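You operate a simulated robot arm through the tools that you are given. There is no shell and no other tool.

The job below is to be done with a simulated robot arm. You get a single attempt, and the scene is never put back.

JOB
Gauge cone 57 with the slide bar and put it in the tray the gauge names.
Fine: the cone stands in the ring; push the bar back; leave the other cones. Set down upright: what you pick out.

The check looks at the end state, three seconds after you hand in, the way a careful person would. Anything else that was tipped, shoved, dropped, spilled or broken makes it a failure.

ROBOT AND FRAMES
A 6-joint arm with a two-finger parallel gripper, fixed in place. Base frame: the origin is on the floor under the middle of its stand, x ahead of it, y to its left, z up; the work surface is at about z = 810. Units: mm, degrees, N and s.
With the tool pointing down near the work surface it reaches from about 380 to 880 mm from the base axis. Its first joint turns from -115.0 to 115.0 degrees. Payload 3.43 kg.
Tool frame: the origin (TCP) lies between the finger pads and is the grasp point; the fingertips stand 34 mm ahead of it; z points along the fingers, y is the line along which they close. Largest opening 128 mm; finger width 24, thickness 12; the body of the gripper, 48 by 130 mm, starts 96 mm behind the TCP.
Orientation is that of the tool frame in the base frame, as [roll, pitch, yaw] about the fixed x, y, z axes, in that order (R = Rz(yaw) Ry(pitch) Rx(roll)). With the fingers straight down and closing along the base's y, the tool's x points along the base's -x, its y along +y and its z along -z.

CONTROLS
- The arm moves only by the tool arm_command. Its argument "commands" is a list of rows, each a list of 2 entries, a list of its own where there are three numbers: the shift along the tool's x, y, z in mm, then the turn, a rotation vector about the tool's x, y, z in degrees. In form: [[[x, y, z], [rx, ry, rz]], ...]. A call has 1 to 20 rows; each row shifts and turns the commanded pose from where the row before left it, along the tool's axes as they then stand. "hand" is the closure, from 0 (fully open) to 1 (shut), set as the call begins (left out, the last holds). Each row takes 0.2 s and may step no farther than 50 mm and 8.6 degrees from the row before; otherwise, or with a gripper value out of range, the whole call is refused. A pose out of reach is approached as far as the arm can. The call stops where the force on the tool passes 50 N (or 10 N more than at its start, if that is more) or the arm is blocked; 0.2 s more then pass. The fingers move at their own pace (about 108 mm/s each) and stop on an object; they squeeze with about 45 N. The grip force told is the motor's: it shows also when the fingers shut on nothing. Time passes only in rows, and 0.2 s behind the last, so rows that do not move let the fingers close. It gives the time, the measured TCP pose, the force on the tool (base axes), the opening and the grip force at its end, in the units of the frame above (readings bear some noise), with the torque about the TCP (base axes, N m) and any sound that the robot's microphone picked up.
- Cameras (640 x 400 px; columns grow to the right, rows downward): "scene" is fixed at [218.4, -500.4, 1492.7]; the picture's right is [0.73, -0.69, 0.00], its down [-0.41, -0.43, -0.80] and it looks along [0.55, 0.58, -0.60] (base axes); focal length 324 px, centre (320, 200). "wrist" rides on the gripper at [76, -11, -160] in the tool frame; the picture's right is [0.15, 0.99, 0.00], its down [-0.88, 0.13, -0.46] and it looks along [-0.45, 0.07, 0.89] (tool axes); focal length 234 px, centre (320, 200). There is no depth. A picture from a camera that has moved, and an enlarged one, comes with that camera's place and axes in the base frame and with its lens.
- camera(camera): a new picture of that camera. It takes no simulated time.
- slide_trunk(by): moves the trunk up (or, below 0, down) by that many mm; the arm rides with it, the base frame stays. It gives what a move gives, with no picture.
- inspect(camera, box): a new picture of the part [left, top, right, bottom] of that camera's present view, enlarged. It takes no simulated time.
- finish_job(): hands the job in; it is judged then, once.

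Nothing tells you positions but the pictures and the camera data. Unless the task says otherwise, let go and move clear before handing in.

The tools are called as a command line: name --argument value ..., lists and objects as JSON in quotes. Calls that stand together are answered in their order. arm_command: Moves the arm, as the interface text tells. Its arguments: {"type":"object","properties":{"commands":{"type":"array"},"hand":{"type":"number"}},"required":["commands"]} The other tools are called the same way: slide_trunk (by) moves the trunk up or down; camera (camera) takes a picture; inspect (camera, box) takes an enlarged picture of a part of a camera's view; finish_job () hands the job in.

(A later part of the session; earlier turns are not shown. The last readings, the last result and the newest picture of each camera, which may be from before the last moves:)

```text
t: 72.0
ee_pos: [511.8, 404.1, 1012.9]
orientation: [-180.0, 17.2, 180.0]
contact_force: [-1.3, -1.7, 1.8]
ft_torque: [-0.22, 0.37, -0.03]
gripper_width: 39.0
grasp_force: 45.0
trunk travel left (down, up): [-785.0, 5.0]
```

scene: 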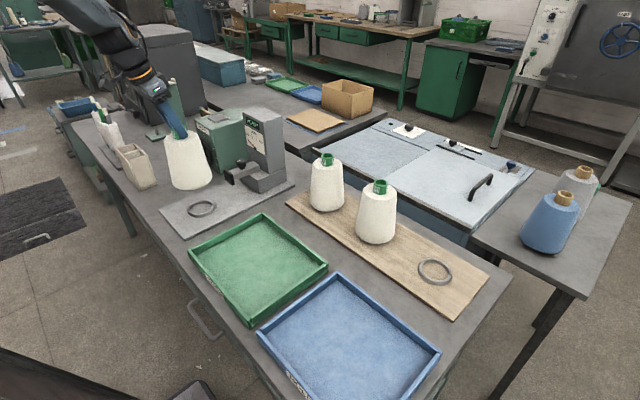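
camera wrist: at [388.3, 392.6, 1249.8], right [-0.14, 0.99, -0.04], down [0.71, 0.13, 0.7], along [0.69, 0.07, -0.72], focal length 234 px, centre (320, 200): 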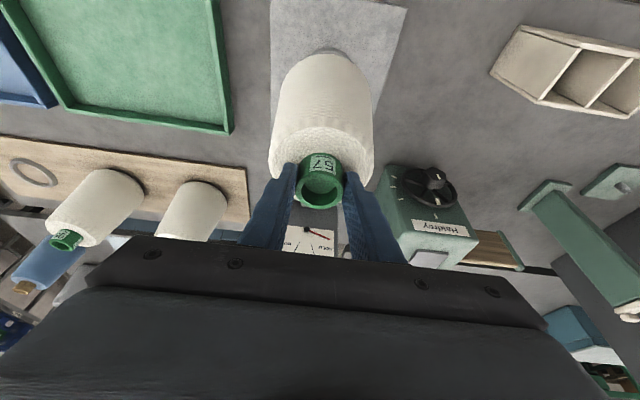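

It's seated: the weight has moved onto the plate at TCP z ≈ 1011.6, just where I expected. I'll open the fingers partway and check that the cone stands.

arm_command --commands '[[[0, 0, 0], [0, 0, 0]], [[0, 0, 0], [0, 0, 0]], [[0, 0, 0], [0, 0, 0]]]' --hand 0.4

inspect --camera "scene" --box '[150, 120, 260, 230]'

camera --camera "wrist"

```text
t: 72.8
ee_pos: [511.0, 404.1, 1011.5]
orientation: [-180.0, 17.2, -180.0]
contact_force: [-0.8, -0.5, 0.2]
ft_torque: [0.0, 0.01, 0.05]
gripper_width: 76.9
grasp_force: 0.0
trunk travel left (down, up): [-785.0, 5.0]
```

```text
3.64 times, centred on (205, 175) of scene
camera zoom: at [218.4, -500.4, 1492.7], right [0.73, -0.69, 0.0], down [-0.41, -0.43, -0.8], along [0.55, 0.58, -0.6], focal length 1176 px, centre (738, 291)
```

zoom: 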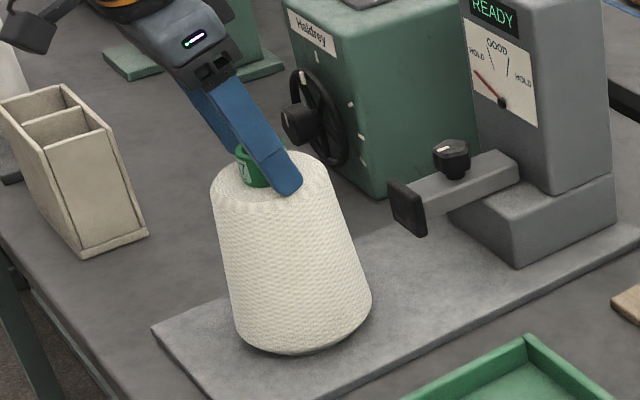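

```text
taken
camera wrist: at [391.2, 393.1, 1141.9], right [-0.14, 0.99, -0.04], down [0.71, 0.13, 0.7], along [0.69, 0.07, -0.72], focal length 234 px, centre (320, 200)
```

wrist: 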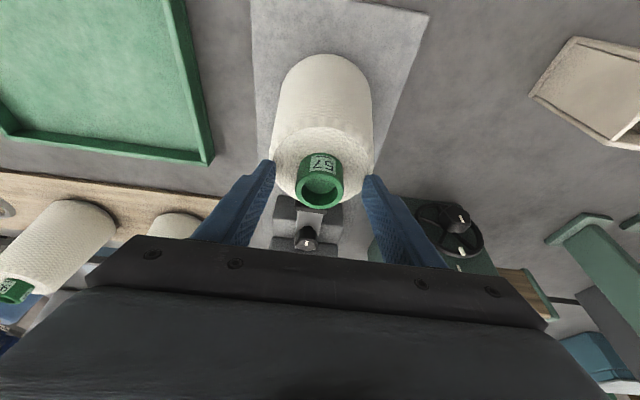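

The cone stands squarely in the gauge ring. I'll withdraw straight back along the fingers, then bring the tool upright for the slide bar.

arm_command --commands '[[[0, 0, -5], [0, 0, 0]], [[0, 0, -15], [0, 0, 0]], [[0, 0, -30], [0, 0, 0]], [[0, 0, -40], [0, 0, 0]], [[0, 0, -40], [0, 0, 0]], [[0, 0, -30], [0, 0, 0]], [[0, 0, 0], [0, 8.6, 0]], [[0, 0, 0], [0, 8.6, 0]], [[0, 0, 0], [0, 0, 0]], [[0, 0, 0], [0, 0, 0]]]'

camera --camera "wrist"

camera --camera "scene"

```text
t: 75.0
ee_pos: [464.3, 403.9, 1163.6]
orientation: [-180.0, 0.0, -180.0]
contact_force: [-0.6, -0.4, 0.6]
ft_torque: [-0.01, 0.02, 0.0]
gripper_width: 76.9
grasp_force: 0.0
trunk travel left (down, up): [-785.0, 5.0]
```

```text
taken
camera wrist: at [387.4, 392.9, 1324.3], right [-0.15, 0.99, 0.0], down [0.88, 0.13, 0.46], along [0.45, 0.07, -0.89], focal length 234 px, centre (320, 200)
```

wrist: 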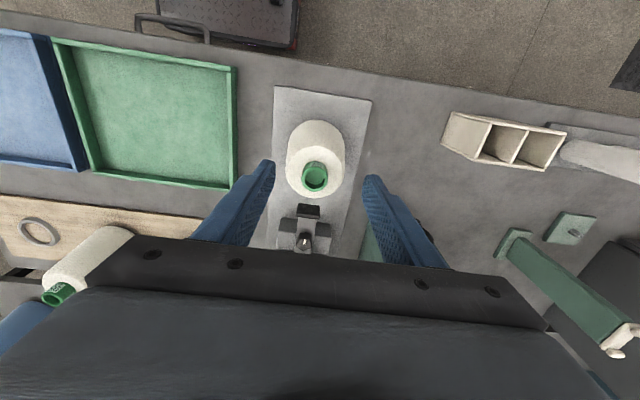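

```text
taken
```

scene: 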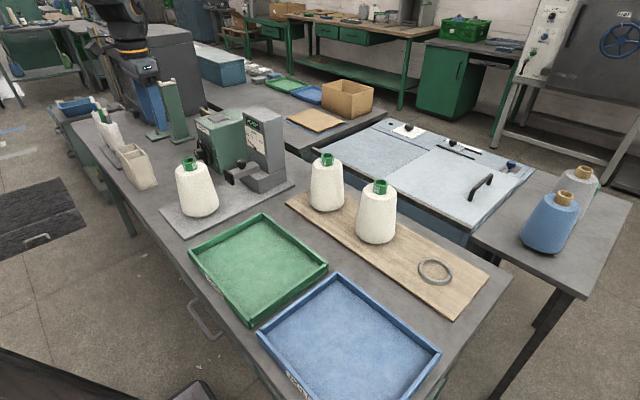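

The cone stands alone in the ring. Next I'll study the bar, its knob and the dial in detail.

inspect --camera "wrist" --box '[270, 110, 380, 260]'

inspect --camera "scene" --box '[170, 100, 300, 225]'

inspect --camera "scene" --box '[218, 150, 282, 190]'

inspect --camera "scene" --box '[236, 100, 292, 150]'

```text
2.67 times, centred on (325, 185) of wrist
camera zoom: at [387.4, 392.9, 1324.3], right [-0.15, 0.99, 0.0], down [0.88, 0.13, 0.46], along [0.45, 0.07, -0.89], focal length 624 px, centre (307, 240)
```

zoom: 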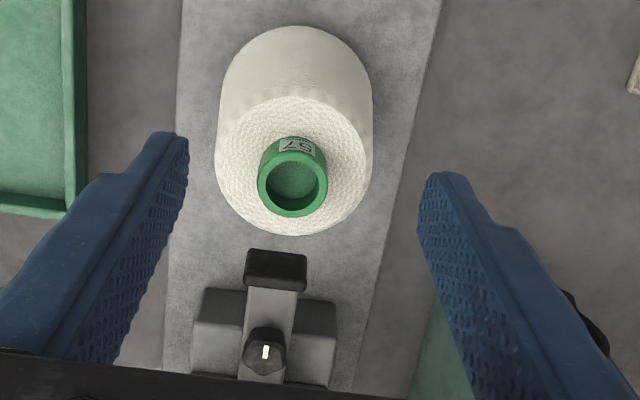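

```text
3.20 times, centred on (235, 162) of scene
camera zoom: at [218.4, -500.4, 1492.7], right [0.73, -0.69, 0.0], down [-0.41, -0.43, -0.8], along [0.55, 0.58, -0.6], focal length 1035 px, centre (592, 320)
```

zoom: 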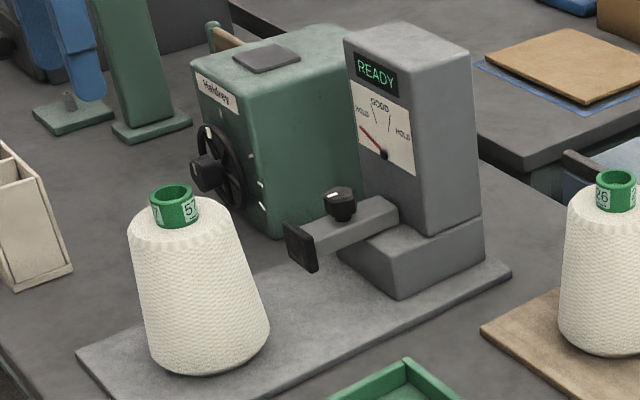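

```text
10.00 times, centred on (250, 170) of scene
camera zoom: at [218.4, -500.4, 1492.7], right [0.73, -0.69, 0.0], down [-0.41, -0.43, -0.8], along [0.55, 0.58, -0.6], focal length 3235 px, centre (1020, 500)
```

zoom: 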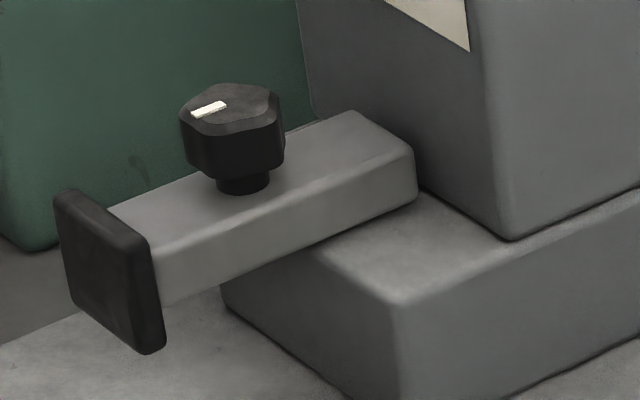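

```text
8.00 times, centred on (264, 125) of scene
camera zoom: at [218.4, -500.4, 1492.7], right [0.73, -0.69, 0.0], down [-0.41, -0.43, -0.8], along [0.55, 0.58, -0.6], focal length 2588 px, centre (768, 800)
```

zoom: 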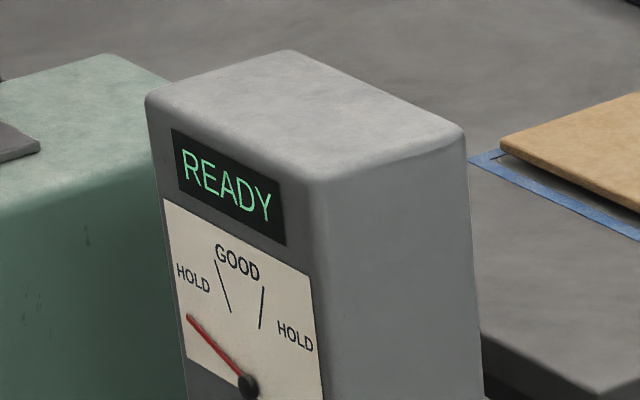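

The bar lies along x at y ≈ 405. Its head front is at x ≈ 637 and the knob at about x 694, with its top near z 928. The bar has about 62 mm to travel toward the cone. I'll move above the knob with the tool vertical.

arm_command --commands '[[[-20, 0, 0], [0, 0, 0]], [[-36, 0, 0], [0, 0, 0]], [[-36, 0, 0], [0, 0, 0]], [[-36, 0, 0], [0, 0, 0]], [[-36, 0, 0], [0, 0, 0]], [[-20, 0, 0], [0, 0, 0]], [[-10, 0, 0], [0, 0, 0]], [[0, 0, 0], [0, 0, 0]], [[0, 0, 0], [0, 0, 0]]]' --hand 0.45

camera --camera "wrist"

camera --camera "scene"

```text
t: 77.0
ee_pos: [659.4, 404.4, 1163.6]
orientation: [-180.0, 0.0, 180.0]
contact_force: [-0.3, 0.4, 0.4]
ft_torque: [0.02, -0.03, -0.01]
gripper_width: 70.4
grasp_force: 0.0
trunk travel left (down, up): [-785.0, 5.0]
```

```text
taken
camera wrist: at [581.7, 392.7, 1324.3], right [-0.15, 0.99, 0.0], down [0.88, 0.13, 0.46], along [0.45, 0.07, -0.89], focal length 234 px, centre (320, 200)
```

wrist: 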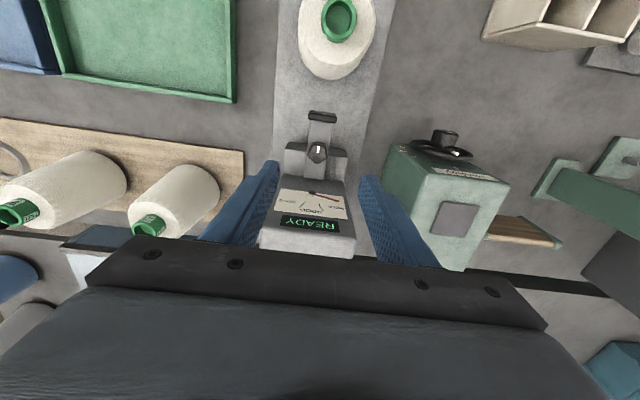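

```text
taken
```

scene: 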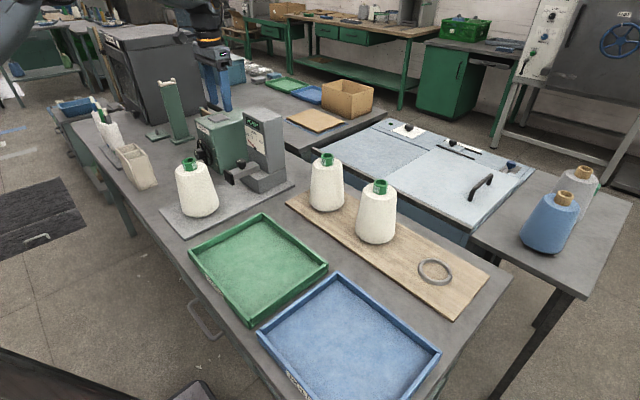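

inspect --camera "wrist" --box '[250, 95, 380, 265]'

inspect --camera "wrist" --box '[290, 100, 350, 185]'

```text
2.35 times, centred on (315, 180) of wrist
camera zoom: at [581.7, 392.7, 1324.3], right [-0.15, 0.99, 0.0], down [0.88, 0.13, 0.46], along [0.45, 0.07, -0.89], focal length 551 px, centre (332, 247)
```

zoom: 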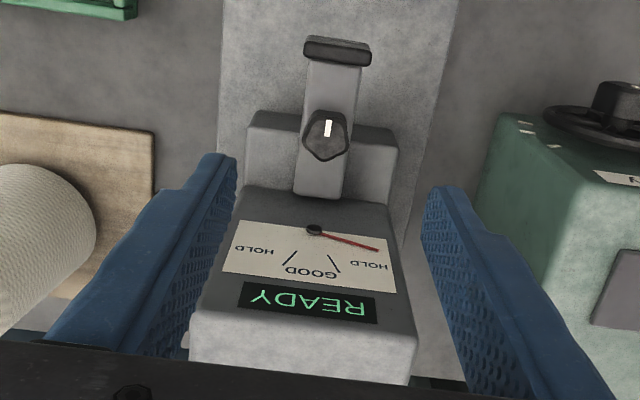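

```text
4.71 times, centred on (320, 142) of wrist
camera zoom: at [581.7, 392.7, 1324.3], right [-0.15, 0.99, 0.0], down [0.88, 0.13, 0.46], along [0.45, 0.07, -0.89], focal length 1102 px, centre (320, 471)
```

zoom: 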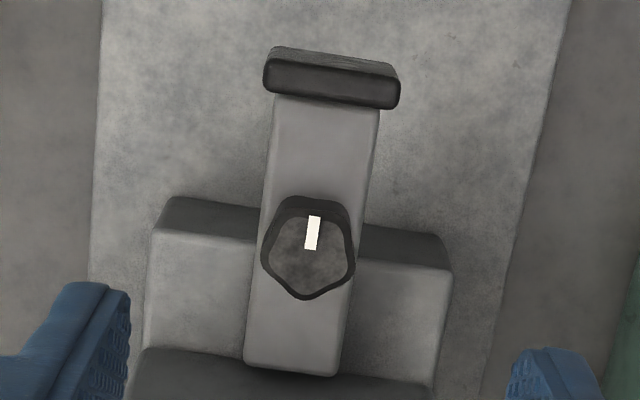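

The knob is centred near (698.5, 405), about 35 mm across, and the bar is about 40 mm wide. I'll come down around the knob with about 62 mm opening, stopping partway to check.

arm_command --commands '[[[-20.4, 0.6, 0], [0, 0, 0]], [[-20.4, 0.7, 0], [0, 0, 0]], [[0, 0, 30], [0, 0, 0]], [[0, 0, 40], [0, 0, 0]], [[0, 0, 40], [0, 0, 0]], [[0, 0, 40], [0, 0, 0]], [[0, 0, 25], [0, 0, 0]], [[0, 0, 15], [0, 0, 0]], [[0, 0, 0], [0, 0, 0]], [[0, 0, 0], [0, 0, 0]]]' --hand 0.52

inspect --camera "scene" --box '[205, 110, 295, 195]'

inspect --camera "wrist" --box '[250, 95, 390, 265]'

```text
t: 79.2
ee_pos: [700.6, 406.5, 973.9]
orientation: [180.0, -0.1, -180.0]
contact_force: [0.2, 0.7, 0.9]
ft_torque: [0.01, -0.02, 0.01]
gripper_width: 61.3
grasp_force: 0.1
trunk travel left (down, up): [-785.0, 5.0]
```

```text
4.71 times, centred on (250, 152) of scene
camera zoom: at [218.4, -500.4, 1492.7], right [0.73, -0.69, 0.0], down [-0.41, -0.43, -0.8], along [0.55, 0.58, -0.6], focal length 1523 px, centre (649, 424)
```

zoom: 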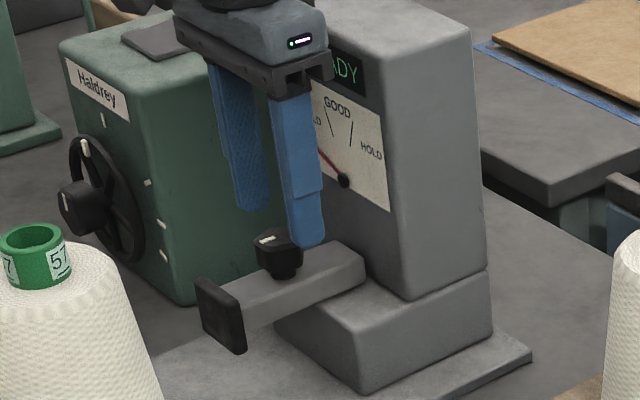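

```text
2.35 times, centred on (320, 180) of wrist
camera zoom: at [623.0, 395.6, 1133.7], right [-0.15, 0.99, 0.0], down [0.88, 0.13, 0.46], along [0.45, 0.07, -0.89], focal length 551 px, centre (320, 247)
```

zoom: 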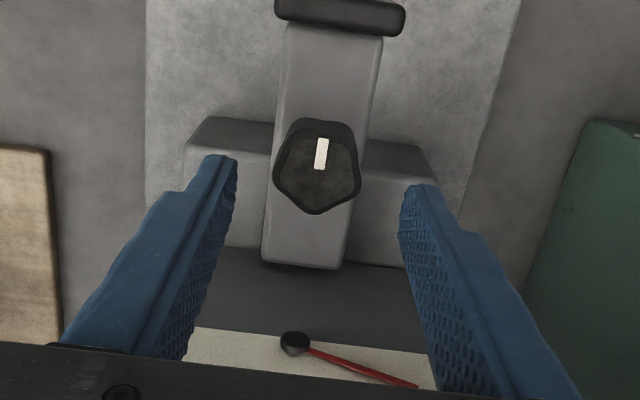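

I'm centred over the knob. I'll lower 40 mm more so the tips flank it just above the bar, then check.

arm_command --commands '[[[0, -0.7, 15], [0, 0, 0]], [[0.5, 0, 15], [0, 0, 0]], [[0.5, 0, 10], [0, 0, 0]], [[0, 0, 0], [0, 0, 0]], [[0, 0, 0], [0, 0, 0]]]'

inspect --camera "scene" --box '[215, 120, 285, 190]'

inspect --camera "wrist" --box '[250, 95, 390, 265]'

```text
t: 80.4
ee_pos: [698.6, 405.8, 934.2]
orientation: [180.0, 0.0, 180.0]
contact_force: [0.5, 0.2, 0.2]
ft_torque: [0.0, 0.0, 0.03]
gripper_width: 61.1
grasp_force: 0.0
trunk travel left (down, up): [-785.0, 5.0]
```

```text
5.71 times, centred on (250, 155) of scene
camera zoom: at [218.4, -500.4, 1492.7], right [0.73, -0.69, 0.0], down [-0.41, -0.43, -0.8], along [0.55, 0.58, -0.6], focal length 1849 px, centre (720, 457)
```

zoom: 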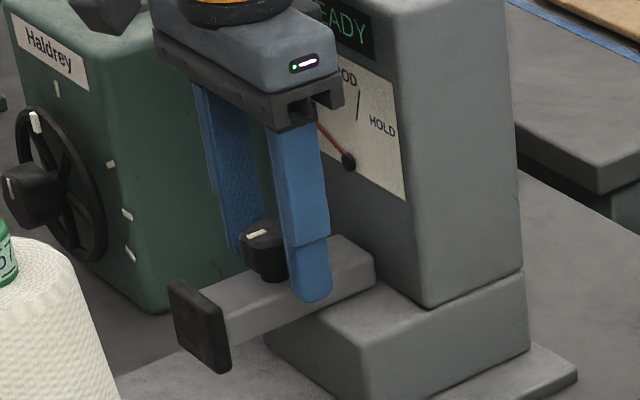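

```text
2.35 times, centred on (320, 180) of wrist
camera zoom: at [621.3, 394.3, 1093.9], right [-0.15, 0.99, 0.0], down [0.88, 0.13, 0.46], along [0.45, 0.07, -0.89], focal length 551 px, centre (320, 247)
```

zoom: 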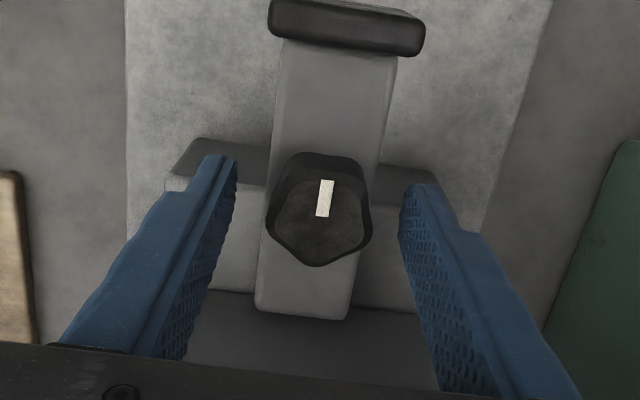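

The fingers flank the knob evenly. Closing on it.

arm_command --commands '[[[1.0, -0.5, 0], [0, 0, 0]], [[0, 0, 0], [0, 0, 0]], [[0, 0, 0], [0, 0, 0]], [[0, 0, 0], [0, 0, 0]]]' --hand 1

inspect --camera "scene" --box '[215, 120, 285, 190]'

inspect --camera "wrist" --box '[250, 95, 390, 265]'

```text
t: 81.4
ee_pos: [698.4, 404.6, 932.7]
orientation: [179.9, 0.0, -179.9]
contact_force: [0.2, 2.3, -1.8]
ft_torque: [0.18, -0.05, -0.14]
gripper_width: 39.7
grasp_force: 44.8
trunk travel left (down, up): [-785.0, 5.0]
```

```text
5.71 times, centred on (250, 155) of scene
camera zoom: at [218.4, -500.4, 1492.7], right [0.73, -0.69, 0.0], down [-0.41, -0.43, -0.8], along [0.55, 0.58, -0.6], focal length 1849 px, centre (720, 457)
```

zoom: 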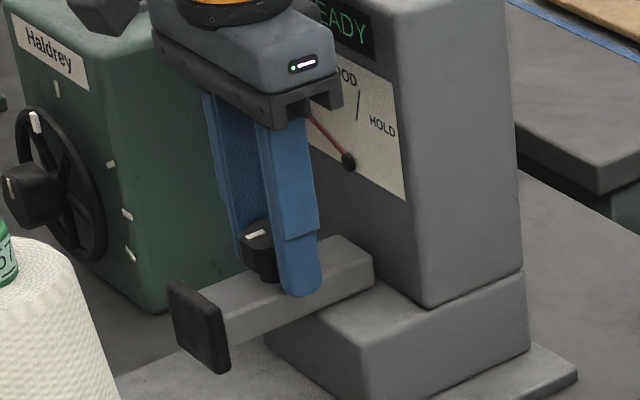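

```text
2.35 times, centred on (320, 180) of wrist
camera zoom: at [620.4, 394.0, 1093.7], right [-0.15, 0.99, 0.0], down [0.88, 0.13, 0.46], along [0.45, 0.07, -0.89], focal length 551 px, centre (320, 247)
```

zoom: 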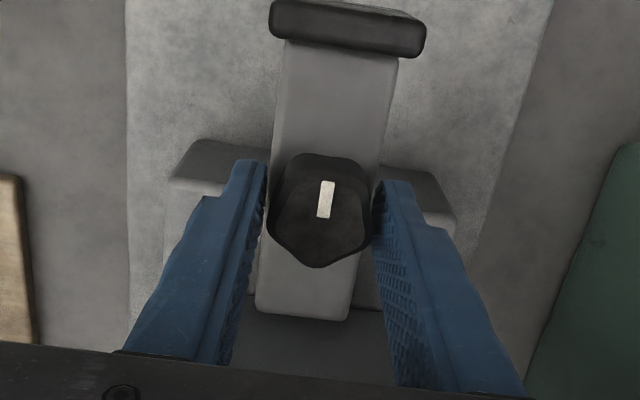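

It's holding at 39.7 mm on the knob and bar. I'll slide the bar gently toward the cone, first 30 mm, and watch the force.

arm_command --commands '[[[1, 0, 0], [0, 0, 0]], [[2, 0, 0], [0, 0, 0]], [[3, 0, 0], [0, 0, 0]], [[3, 0, 0], [0, 0, 0]], [[3, 0, 0], [0, 0, 0]], [[0, 0, 0], [0, 0, 0]]]'

inspect --camera "scene" --box '[165, 110, 295, 225]'

```text
t: 82.8
ee_pos: [685.0, 406.3, 934.2]
orientation: [-180.0, -0.1, -180.0]
contact_force: [-0.6, 6.5, -0.6]
ft_torque: [0.32, -0.2, -0.24]
gripper_width: 39.3
grasp_force: 45.1
trunk travel left (down, up): [-785.0, 5.0]
```

```text
3.48 times, centred on (230, 168) of scene
camera zoom: at [218.4, -500.4, 1492.7], right [0.73, -0.69, 0.0], down [-0.41, -0.43, -0.8], along [0.55, 0.58, -0.6], focal length 1125 px, centre (633, 313)
```

zoom: 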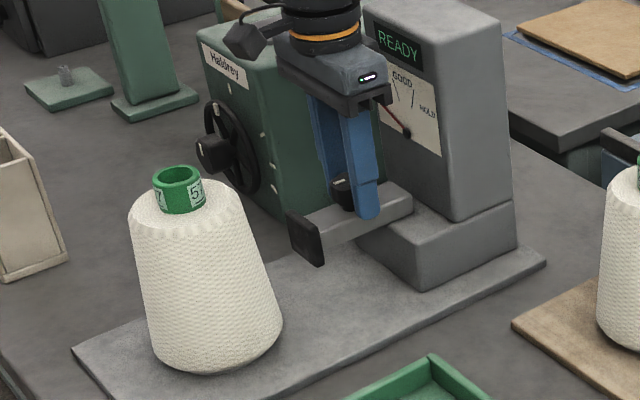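

The bar slides freely with the hand and the head is moving toward the cone. There's a small 6.5 N side force, so I'll ease y slightly to stay on the bar's axis and go on.

arm_command --commands '[[[1, 0.5, 0], [0, 0, 0]], [[2, 0, 0], [0, 0, 0]], [[3, 0, 0], [0, 0, 0]], [[3, 0, 0], [0, 0, 0]], [[2, 0, 0], [0, 0, 0]], [[1, 0, 0], [0, 0, 0]], [[0, 0, 0], [0, 0, 0]]]'

arm_command --commands '[[[1, 0.4, 0], [0, 0, 0]], [[2, 0, 0], [0, 0, 0]], [[3, 0, 0], [0, 0, 0]], [[3, 0, 0], [0, 0, 0]], [[2, 0, 0], [0, 0, 0]], [[1, 0, 0], [0, 0, 0]], [[0, 0, 0], [0, 0, 0]]]'

inspect --camera "scene" --box '[165, 110, 295, 225]'

```text
t: 84.4
ee_pos: [673.7, 405.6, 933.6]
orientation: [-180.0, -0.1, 179.9]
contact_force: [1.6, 2.3, 0.4]
ft_torque: [0.03, 0.1, -0.09]
gripper_width: 39.6
grasp_force: 44.8
trunk travel left (down, up): [-785.0, 5.0]
```

```text
t: 86.0
ee_pos: [662.3, 404.0, 933.6]
orientation: [179.9, 0.1, 180.0]
contact_force: [0.2, -3.1, -3.5]
ft_torque: [-0.03, -0.07, -0.07]
gripper_width: 39.7
grasp_force: 44.6
trunk travel left (down, up): [-785.0, 5.0]
```

```text
3.48 times, centred on (230, 168) of scene
camera zoom: at [218.4, -500.4, 1492.7], right [0.73, -0.69, 0.0], down [-0.41, -0.43, -0.8], along [0.55, 0.58, -0.6], focal length 1125 px, centre (633, 313)
```

zoom: 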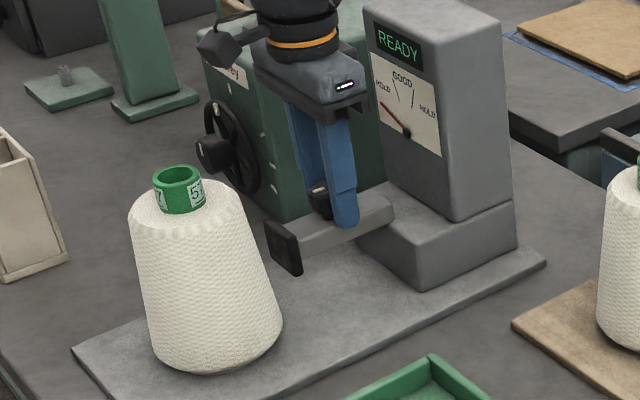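

36 mm so far, moving freely, with about 20 mm to go. Continuing more slowly to find the touch.

arm_command --commands '[[[1, 0, 0], [0, 0, 0]], [[2, 0, 0], [0, 0, 0]], [[2, 0, 0], [0, 0, 0]], [[2, 0, 0], [0, 0, 0]], [[1, 0, 0], [0, 0, 0]], [[0, 0, 0], [0, 0, 0]]]'

arm_command --commands '[[[1, 0, 0], [0, 0, 0]], [[1, 0, 0], [0, 0, 0]], [[1, 0, 0], [0, 0, 0]], [[1, 0, 0], [0, 0, 0]], [[0, 0, 0], [0, 0, 0]]]'

inspect --camera "scene" --box '[165, 110, 295, 225]'

camera --camera "wrist"

```text
t: 87.4
ee_pos: [653.0, 404.6, 933.8]
orientation: [179.9, 0.0, 179.9]
contact_force: [0.9, -3.8, -5.8]
ft_torque: [-0.43, -0.15, -0.18]
gripper_width: 39.9
grasp_force: 44.8
trunk travel left (down, up): [-785.0, 5.0]
```

```text
t: 88.6
ee_pos: [649.6, 405.0, 934.3]
orientation: [-180.0, 0.0, -180.0]
contact_force: [-0.5, -3.5, -5.7]
ft_torque: [0.05, -0.02, -0.11]
gripper_width: 39.6
grasp_force: 45.4
trunk travel left (down, up): [-785.0, 5.0]
```

```text
3.48 times, centred on (230, 168) of scene
camera zoom: at [218.4, -500.4, 1492.7], right [0.73, -0.69, 0.0], down [-0.41, -0.43, -0.8], along [0.55, 0.58, -0.6], focal length 1125 px, centre (633, 313)
```

zoom: 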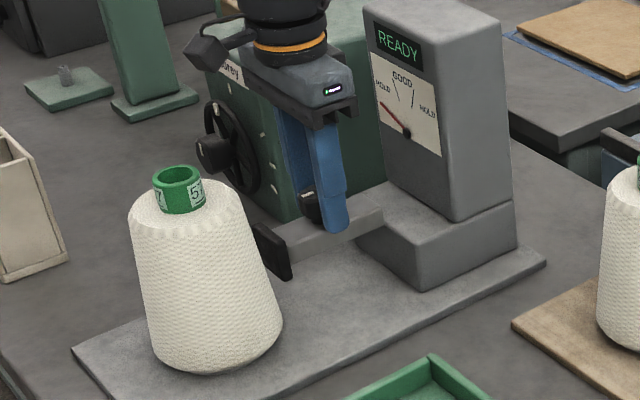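

```text
taken
camera wrist: at [572.7, 394.1, 1093.8], right [-0.15, 0.99, 0.0], down [0.88, 0.13, 0.46], along [0.45, 0.07, -0.89], focal length 234 px, centre (320, 200)
```

wrist: 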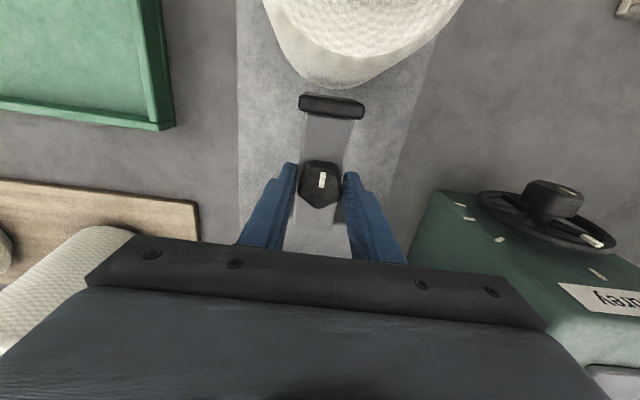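

arm_command --commands '[[[1, 0, 0.3], [0, 0, 0]], [[1, 0, 0], [0, 0, 0]], [[1, 0, 0], [0, 0, 0]], [[0, 0, 0], [0, 0, 0]]]'

arm_command --commands '[[[1, 0, 0], [0, 0, 0]], [[1, 0, 0], [0, 0, 0]], [[0, 0, 0], [0, 0, 0]]]'

inspect --camera "scene" --box '[165, 110, 295, 225]'

inspect --camera "wrist" --box '[270, 40, 390, 220]'

```text
t: 89.6
ee_pos: [646.8, 405.2, 933.5]
orientation: [-179.9, 0.0, -179.9]
contact_force: [-0.6, -5.5, -2.4]
ft_torque: [-0.13, 0.06, -0.05]
gripper_width: 39.7
grasp_force: 44.9
trunk travel left (down, up): [-785.0, 5.0]
```

```text
t: 90.4
ee_pos: [645.3, 405.2, 933.8]
orientation: [-179.9, 0.0, 180.0]
contact_force: [0.2, -5.9, -1.9]
ft_torque: [-0.19, -0.44, -0.05]
gripper_width: 39.7
grasp_force: 45.5
trunk travel left (down, up): [-785.0, 5.0]
```

```text
3.48 times, centred on (230, 168) of scene
camera zoom: at [218.4, -500.4, 1492.7], right [0.73, -0.69, 0.0], down [-0.41, -0.43, -0.8], along [0.55, 0.58, -0.6], focal length 1125 px, centre (633, 313)
```

zoom: 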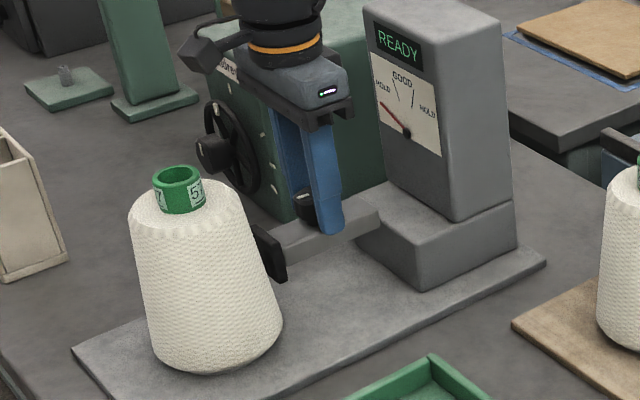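

```text
2.22 times, centred on (330, 130) of wrist
camera zoom: at [567.6, 394.1, 1093.7], right [-0.15, 0.99, 0.0], down [0.88, 0.13, 0.46], along [0.45, 0.07, -0.89], focal length 520 px, centre (298, 356)
```

zoom: 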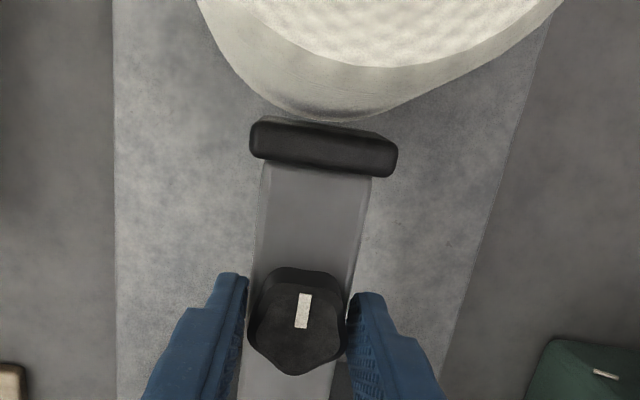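

The head is almost at the yarn. Going on a millimetre at a time, easing y back slightly.

arm_command --commands '[[[1, -0.3, 0], [0, 0, 0]], [[1, -0.2, 0], [0, 0, 0]], [[0, 0, 0], [0, 0, 0]]]'

arm_command --commands '[[[1, 0, 0], [0, 0, 0]], [[1, 0, 0], [0, 0, 0]], [[0, 0, 0], [0, 0, 0]]]'

inspect --camera "scene" --box '[205, 110, 295, 195]'

inspect --camera "wrist" --box '[270, 40, 390, 220]'

```text
t: 91.2
ee_pos: [643.1, 404.8, 933.4]
orientation: [-180.0, -0.1, -179.9]
contact_force: [0.7, -2.0, -2.1]
ft_torque: [-0.05, 0.1, -0.2]
gripper_width: 39.7
grasp_force: 45.3
trunk travel left (down, up): [-785.0, 5.0]
```

```text
t: 92.0
ee_pos: [641.2, 405.2, 933.5]
orientation: [180.0, 0.0, -179.9]
contact_force: [0.5, -0.1, 0.0]
ft_torque: [0.05, 0.22, -0.08]
gripper_width: 39.7
grasp_force: 45.2
trunk travel left (down, up): [-785.0, 5.0]
```

```text
4.71 times, centred on (250, 152) of scene
camera zoom: at [218.4, -500.4, 1492.7], right [0.73, -0.69, 0.0], down [-0.41, -0.43, -0.8], along [0.55, 0.58, -0.6], focal length 1523 px, centre (649, 424)
```

zoom: 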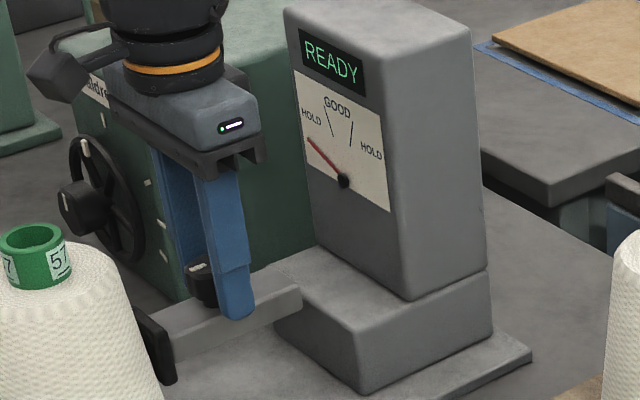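

```text
2.22 times, centred on (330, 130) of wrist
camera zoom: at [563.6, 394.0, 1093.7], right [-0.15, 0.99, 0.0], down [0.88, 0.13, 0.46], along [0.45, 0.07, -0.89], focal length 520 px, centre (298, 356)
```

zoom: 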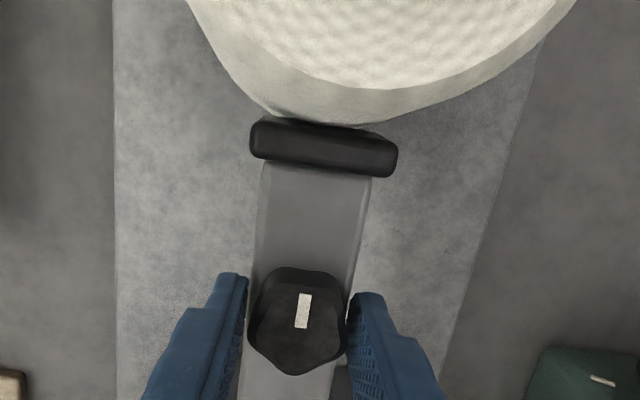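

arm_command --commands '[[[1, 0, 0], [0, 0, 0]], [[0, 0, 0], [0, 0, 0]]]'

arm_command --commands '[[[1, 0, 0], [0, 0, 0]], [[0, 0, 0], [0, 0, 0]]]'

arm_command --commands '[[[1, 0, 0], [0, 0, 0]], [[0, 0, 0], [0, 0, 0]]]'

inspect --camera "scene" --box '[205, 110, 295, 195]'

inspect --camera "wrist" --box '[270, 40, 390, 220]'

```text
t: 92.6
ee_pos: [639.4, 404.9, 934.2]
orientation: [180.0, 0.1, 179.9]
contact_force: [0.1, 0.3, -0.9]
ft_torque: [0.09, -0.32, -0.04]
gripper_width: 39.5
grasp_force: 45.0
trunk travel left (down, up): [-785.0, 5.0]
```

```text
t: 93.2
ee_pos: [639.3, 404.7, 934.3]
orientation: [180.0, 0.0, 180.0]
contact_force: [1.8, 2.6, -0.6]
ft_torque: [0.13, 0.01, -0.04]
gripper_width: 39.6
grasp_force: 44.7
trunk travel left (down, up): [-785.0, 5.0]
```

```text
t: 93.8
ee_pos: [636.2, 405.3, 934.1]
orientation: [179.9, 0.1, -180.0]
contact_force: [1.3, 3.4, 1.3]
ft_torque: [0.15, 0.08, -0.05]
gripper_width: 39.6
grasp_force: 44.6
trunk travel left (down, up): [-785.0, 5.0]
```

```text
4.71 times, centred on (250, 152) of scene
camera zoom: at [218.4, -500.4, 1492.7], right [0.73, -0.69, 0.0], down [-0.41, -0.43, -0.8], along [0.55, 0.58, -0.6], focal length 1523 px, centre (649, 424)
```

zoom: 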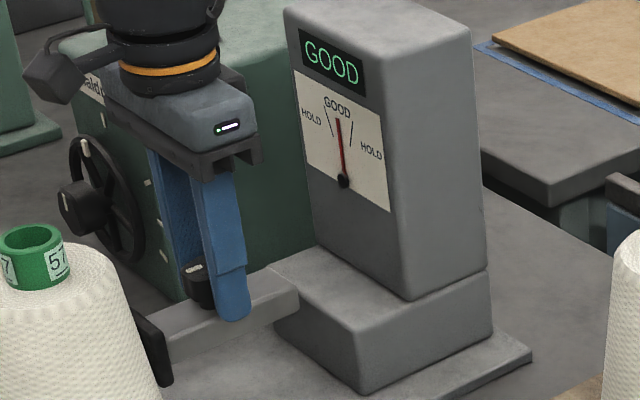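

```text
2.22 times, centred on (330, 130) of wrist
camera zoom: at [560.7, 394.0, 1093.7], right [-0.15, 0.99, 0.0], down [0.88, 0.13, 0.46], along [0.45, 0.07, -0.89], focal length 520 px, centre (298, 356)
```

zoom: 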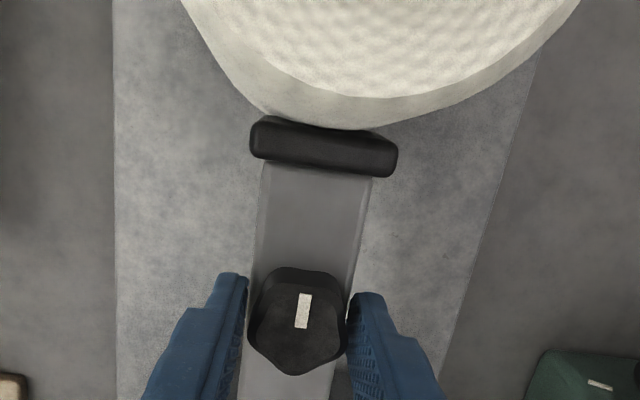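

The display now reads GOOD, with the needle mid-scale between the two marks. I'll confirm it's a true touch with a half-millimetre more and see whether the reading holds.

arm_command --commands '[[[0.5, -0.2, 0], [0, 0, 0]], [[0, 0, 0], [0, 0, 0]], [[0, 0, 0], [0, 0, 0]]]'

inspect --camera "scene" --box '[236, 100, 292, 150]'

inspect --camera "scene" --box '[165, 110, 295, 225]'

```text
t: 94.6
ee_pos: [637.7, 405.1, 933.6]
orientation: [-179.9, 0.0, -179.9]
contact_force: [1.9, 5.2, 1.5]
ft_torque: [0.26, -0.3, -0.11]
gripper_width: 39.7
grasp_force: 45.4
trunk travel left (down, up): [-785.0, 5.0]
```

```text
8.00 times, centred on (264, 125) of scene
camera zoom: at [218.4, -500.4, 1492.7], right [0.73, -0.69, 0.0], down [-0.41, -0.43, -0.8], along [0.55, 0.58, -0.6], focal length 2588 px, centre (768, 800)
```

zoom: 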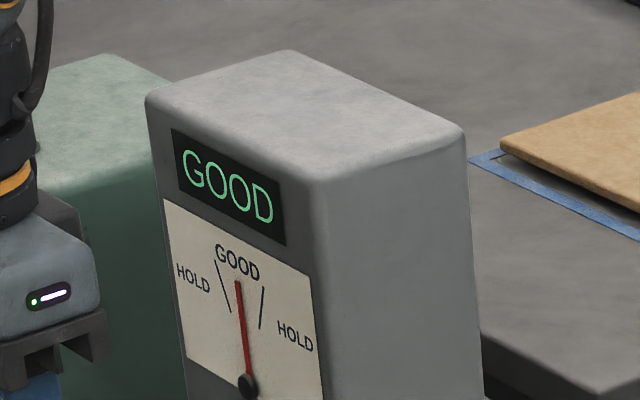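

```text
3.48 times, centred on (230, 168) of scene
camera zoom: at [218.4, -500.4, 1492.7], right [0.73, -0.69, 0.0], down [-0.41, -0.43, -0.8], along [0.55, 0.58, -0.6], focal length 1125 px, centre (633, 313)
```

zoom: 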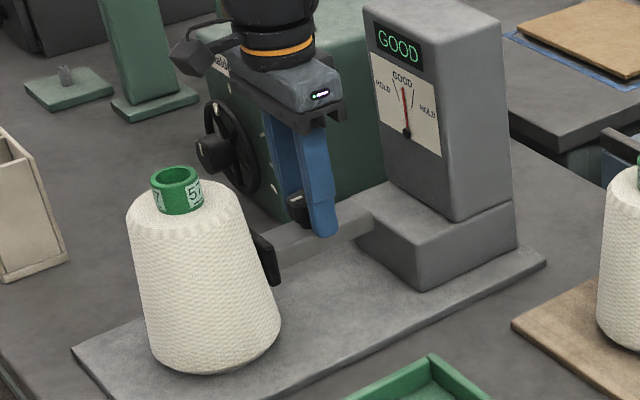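

The touch is confirmed: the cone just yielded to the head, and the reading holds steady at GOOD, well inside the marks. I'll check the tray labels before moving on.

inspect --camera "scene" --box '[200, 265, 250, 310]'

inspect --camera "scene" --box '[275, 360, 325, 400]'

arm_command --commands '[[[-1, 0, 0], [0, 0, 0]], [[-2, 0, 0], [0, 0, 0]], [[-3, 0, 0], [0, 0, 0]], [[-4, 0, 0], [0, 0, 0]], [[-4, 0, 0], [0, 0, 0]], [[-4, 0, 0], [0, 0, 0]], [[-4, 0, 0], [0, 0, 0]], [[-3, 0, 0], [0, 0, 0]], [[-2, 0, 0], [0, 0, 0]], [[-1, 0, 0], [0, 0, 0]], [[0, 0, 0], [0, 0, 0]]]'

inspect --camera "scene" --box '[165, 110, 295, 225]'

```text
8.89 times, centred on (225, 288) of scene
camera zoom: at [218.4, -500.4, 1492.7], right [0.73, -0.69, 0.0], down [-0.41, -0.43, -0.8], along [0.55, 0.58, -0.6], focal length 2876 px, centre (1164, -578)
```

zoom: 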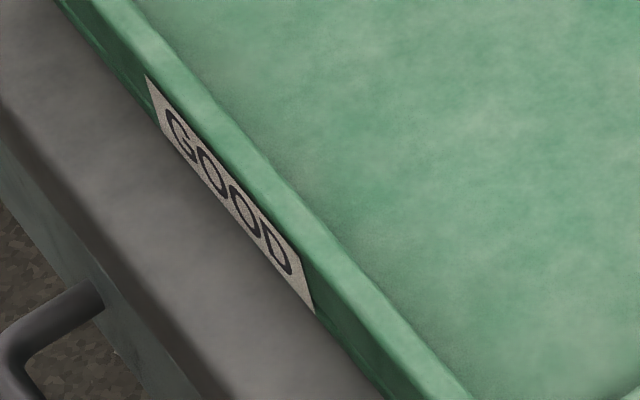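

```text
10.00 times, centred on (300, 380) of scene
camera zoom: at [218.4, -500.4, 1492.7], right [0.73, -0.69, 0.0], down [-0.41, -0.43, -0.8], along [0.55, 0.58, -0.6], focal length 3235 px, centre (520, -1600)
```

zoom: 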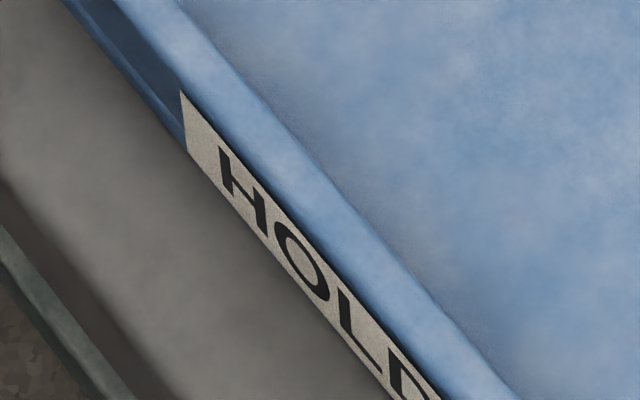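

```text
t: 97.0
ee_pos: [666.0, 405.3, 934.1]
orientation: [-179.9, 0.0, -180.0]
contact_force: [-0.1, 6.8, -0.6]
ft_torque: [0.37, -0.45, -0.21]
gripper_width: 39.4
grasp_force: 45.2
trunk travel left (down, up): [-785.0, 5.0]
```

```text
3.48 times, centred on (230, 168) of scene
camera zoom: at [218.4, -500.4, 1492.7], right [0.73, -0.69, 0.0], down [-0.41, -0.43, -0.8], along [0.55, 0.58, -0.6], focal length 1125 px, centre (633, 313)
```

zoom: 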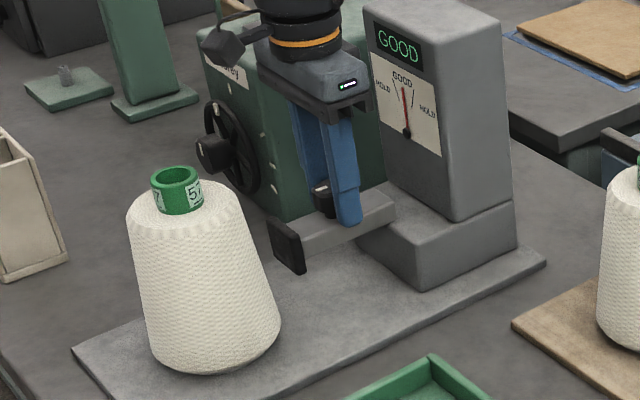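

The gauge holds its GOOD reading and the green tray is labelled GOOD, so that's the destination. Now pushing the bar the rest of the way back to its start position.

arm_command --commands '[[[-1, 0.3, 0], [0, 0, 0]], [[-2, 0.2, 0], [0, 0, 0]], [[-3, 0, 0], [0, 0, 0]], [[-4, 0, 0], [0, 0, 0]], [[-4, 0, 0], [0, 0, 0]], [[-4, 0, 0], [0, 0, 0]], [[-4, 0, 0], [0, 0, 0]], [[-3, 0, 0], [0, 0, 0]], [[-2, 0, 0], [0, 0, 0]], [[-2, 0, 0], [0, 0, 0]], [[-2, 0, 0], [0, 0, 0]], [[0, 0, 0], [0, 0, 0]]]'

inspect --camera "scene" --box '[218, 150, 282, 190]'

inspect --camera "scene" --box '[165, 110, 295, 225]'

```text
t: 99.6
ee_pos: [697.0, 406.1, 933.1]
orientation: [-180.0, 0.1, -180.0]
contact_force: [-0.2, 0.2, 1.6]
ft_torque: [-0.01, 0.49, -0.09]
gripper_width: 39.5
grasp_force: 45.3
trunk travel left (down, up): [-785.0, 5.0]
```

```text
10.00 times, centred on (250, 170) of scene
camera zoom: at [218.4, -500.4, 1492.7], right [0.73, -0.69, 0.0], down [-0.41, -0.43, -0.8], along [0.55, 0.58, -0.6], focal length 3235 px, centre (1020, 500)
```

zoom: 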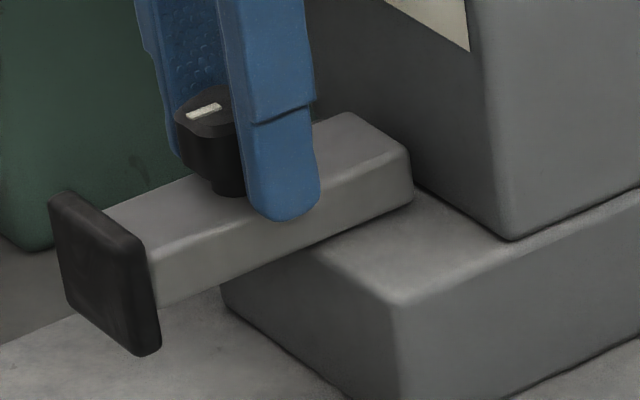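

```text
3.48 times, centred on (230, 168) of scene
camera zoom: at [218.4, -500.4, 1492.7], right [0.73, -0.69, 0.0], down [-0.41, -0.43, -0.8], along [0.55, 0.58, -0.6], focal length 1125 px, centre (633, 313)
```

zoom: 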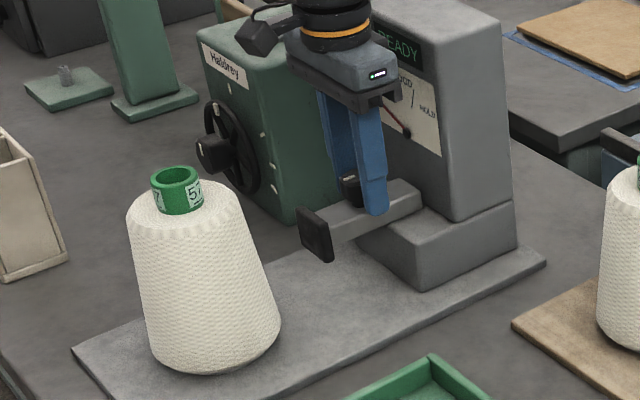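

The display is back to READY and the bar is within about 2 mm of its original position. I'll push the last bit, watching for the stop.

arm_command --commands '[[[-1, 0, 0], [0, 0, 0]], [[-0.7, 0, 0], [0, 0, 0]], [[0, 0, 0], [0, 0, 0]]]'

inspect --camera "scene" --box '[218, 150, 282, 190]'

```text
t: 100.4
ee_pos: [697.6, 404.5, 934.1]
orientation: [179.9, 0.0, 180.0]
contact_force: [-1.1, -1.9, 3.9]
ft_torque: [-0.12, 0.35, -0.01]
gripper_width: 39.8
grasp_force: 44.8
trunk travel left (down, up): [-785.0, 5.0]
```

```text
10.00 times, centred on (250, 170) of scene
camera zoom: at [218.4, -500.4, 1492.7], right [0.73, -0.69, 0.0], down [-0.41, -0.43, -0.8], along [0.55, 0.58, -0.6], focal length 3235 px, centre (1020, 500)
```

zoom: 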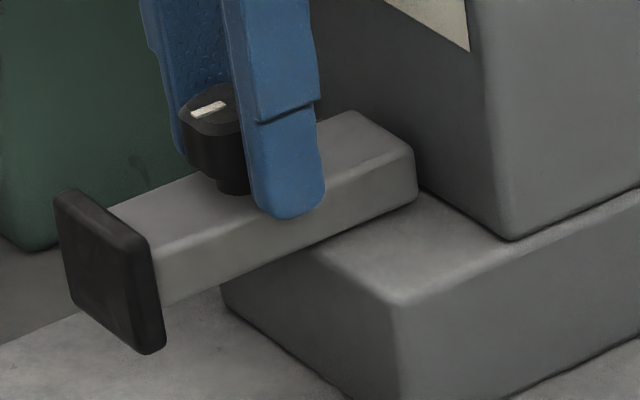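

The bar matches its original position. One last tiny nudge against the stop, then I'll release and rise.

arm_command --commands '[[[-0.4, 0, 0], [0, 0, 0]], [[0, 0, 0], [0, 0, 0]]]'

arm_command --commands '[[[0, 0, 0], [0, 0, 0]], [[0, 0, 0], [0, 0, 0]], [[0, 0, 0], [0, 0, 0]]]' --hand 0.5

arm_command --commands '[[[0, 0, -10], [0, 0, 0]], [[0, 0, -25], [0, 0, 0]], [[0, 0, -40], [0, 0, 0]], [[0, 0, -50], [0, 0, 0]], [[0, 0, -50], [0, 0, 0]], [[0, 0, -30], [0, 0, 0]], [[0, 0, -20], [0, 0, 0]], [[0, 0, 0], [0, 0, 0]]]'

camera --camera "scene"

inspect --camera "scene" --box '[165, 100, 295, 225]'

```text
t: 101.0
ee_pos: [698.5, 405.0, 934.8]
orientation: [-180.0, 0.0, -179.9]
contact_force: [-2.9, -2.2, 4.7]
ft_torque: [-0.08, -0.42, -0.06]
gripper_width: 39.6
grasp_force: 45.3
trunk travel left (down, up): [-785.0, 5.0]
```

```text
t: 101.8
ee_pos: [697.8, 405.7, 933.3]
orientation: [179.9, 0.1, -179.9]
contact_force: [0.0, 0.2, 0.3]
ft_torque: [0.01, 0.0, 0.03]
gripper_width: 63.8
grasp_force: 0.0
trunk travel left (down, up): [-785.0, 5.0]
```

```text
t: 103.6
ee_pos: [698.7, 406.5, 1158.2]
orientation: [179.9, 0.1, -180.0]
contact_force: [0.2, -0.2, 0.1]
ft_torque: [0.03, 0.0, 0.01]
gripper_width: 64.1
grasp_force: 0.1
trunk travel left (down, up): [-785.0, 5.0]
```

```text
taken
```

scene: 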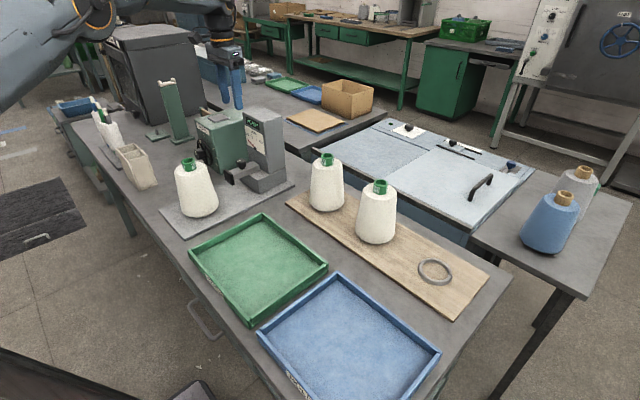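

```text
3.20 times, centred on (230, 162) of scene
camera zoom: at [218.4, -500.4, 1492.7], right [0.73, -0.69, 0.0], down [-0.41, -0.43, -0.8], along [0.55, 0.58, -0.6], focal length 1035 px, centre (608, 320)
```

zoom: 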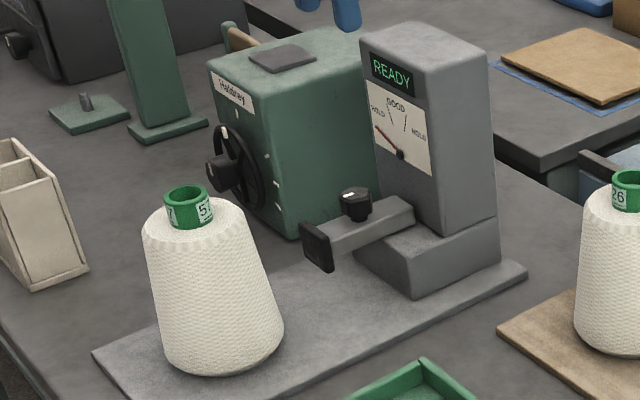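

The bar is home, the display shows READY and the cone still stands upright in the ring. I'll move back over the cone to pick it up again, this time with the tool vertical.

arm_command --commands '[[[20, 0, 0], [0, 0, 0]], [[40, 0, 0], [0, 0, 0]], [[40, 0, 0], [0, 0, 0]], [[40, 0, 0], [0, 0, 0]], [[40, 0, 0], [0, 0, 0]], [[25, -1.5, 0], [0, 0, 0]], [[10, 0, 20], [0, 0, 0]], [[0, 0, 20], [0, 0, 0]], [[0, 0, 0], [0, 0, 0]], [[0, 0, 0], [0, 0, 0]]]' --hand 0.45

camera --camera "wrist"

inspect --camera "wrist" --box '[270, 100, 380, 230]'

```text
t: 105.8
ee_pos: [482.7, 404.3, 1117.4]
orientation: [180.0, 0.0, 179.9]
contact_force: [0.6, 0.0, -1.2]
ft_torque: [0.01, -0.02, 0.0]
gripper_width: 70.6
grasp_force: 0.1
trunk travel left (down, up): [-785.0, 5.0]
```

```text
taken
camera wrist: at [406.0, 392.6, 1277.6], right [-0.15, 0.99, 0.0], down [0.88, 0.13, 0.46], along [0.45, 0.07, -0.89], focal length 234 px, centre (320, 200)
```

wrist: 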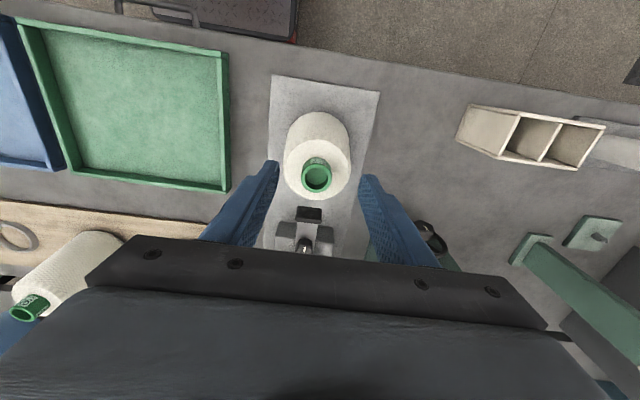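

```text
3.08 times, centred on (325, 165) of wrist
camera zoom: at [406.0, 392.6, 1277.6], right [-0.15, 0.99, 0.0], down [0.88, 0.13, 0.46], along [0.45, 0.07, -0.89], focal length 720 px, centre (305, 308)
```

zoom: 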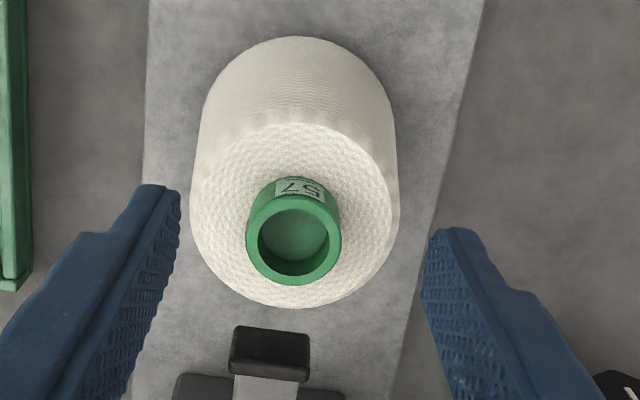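

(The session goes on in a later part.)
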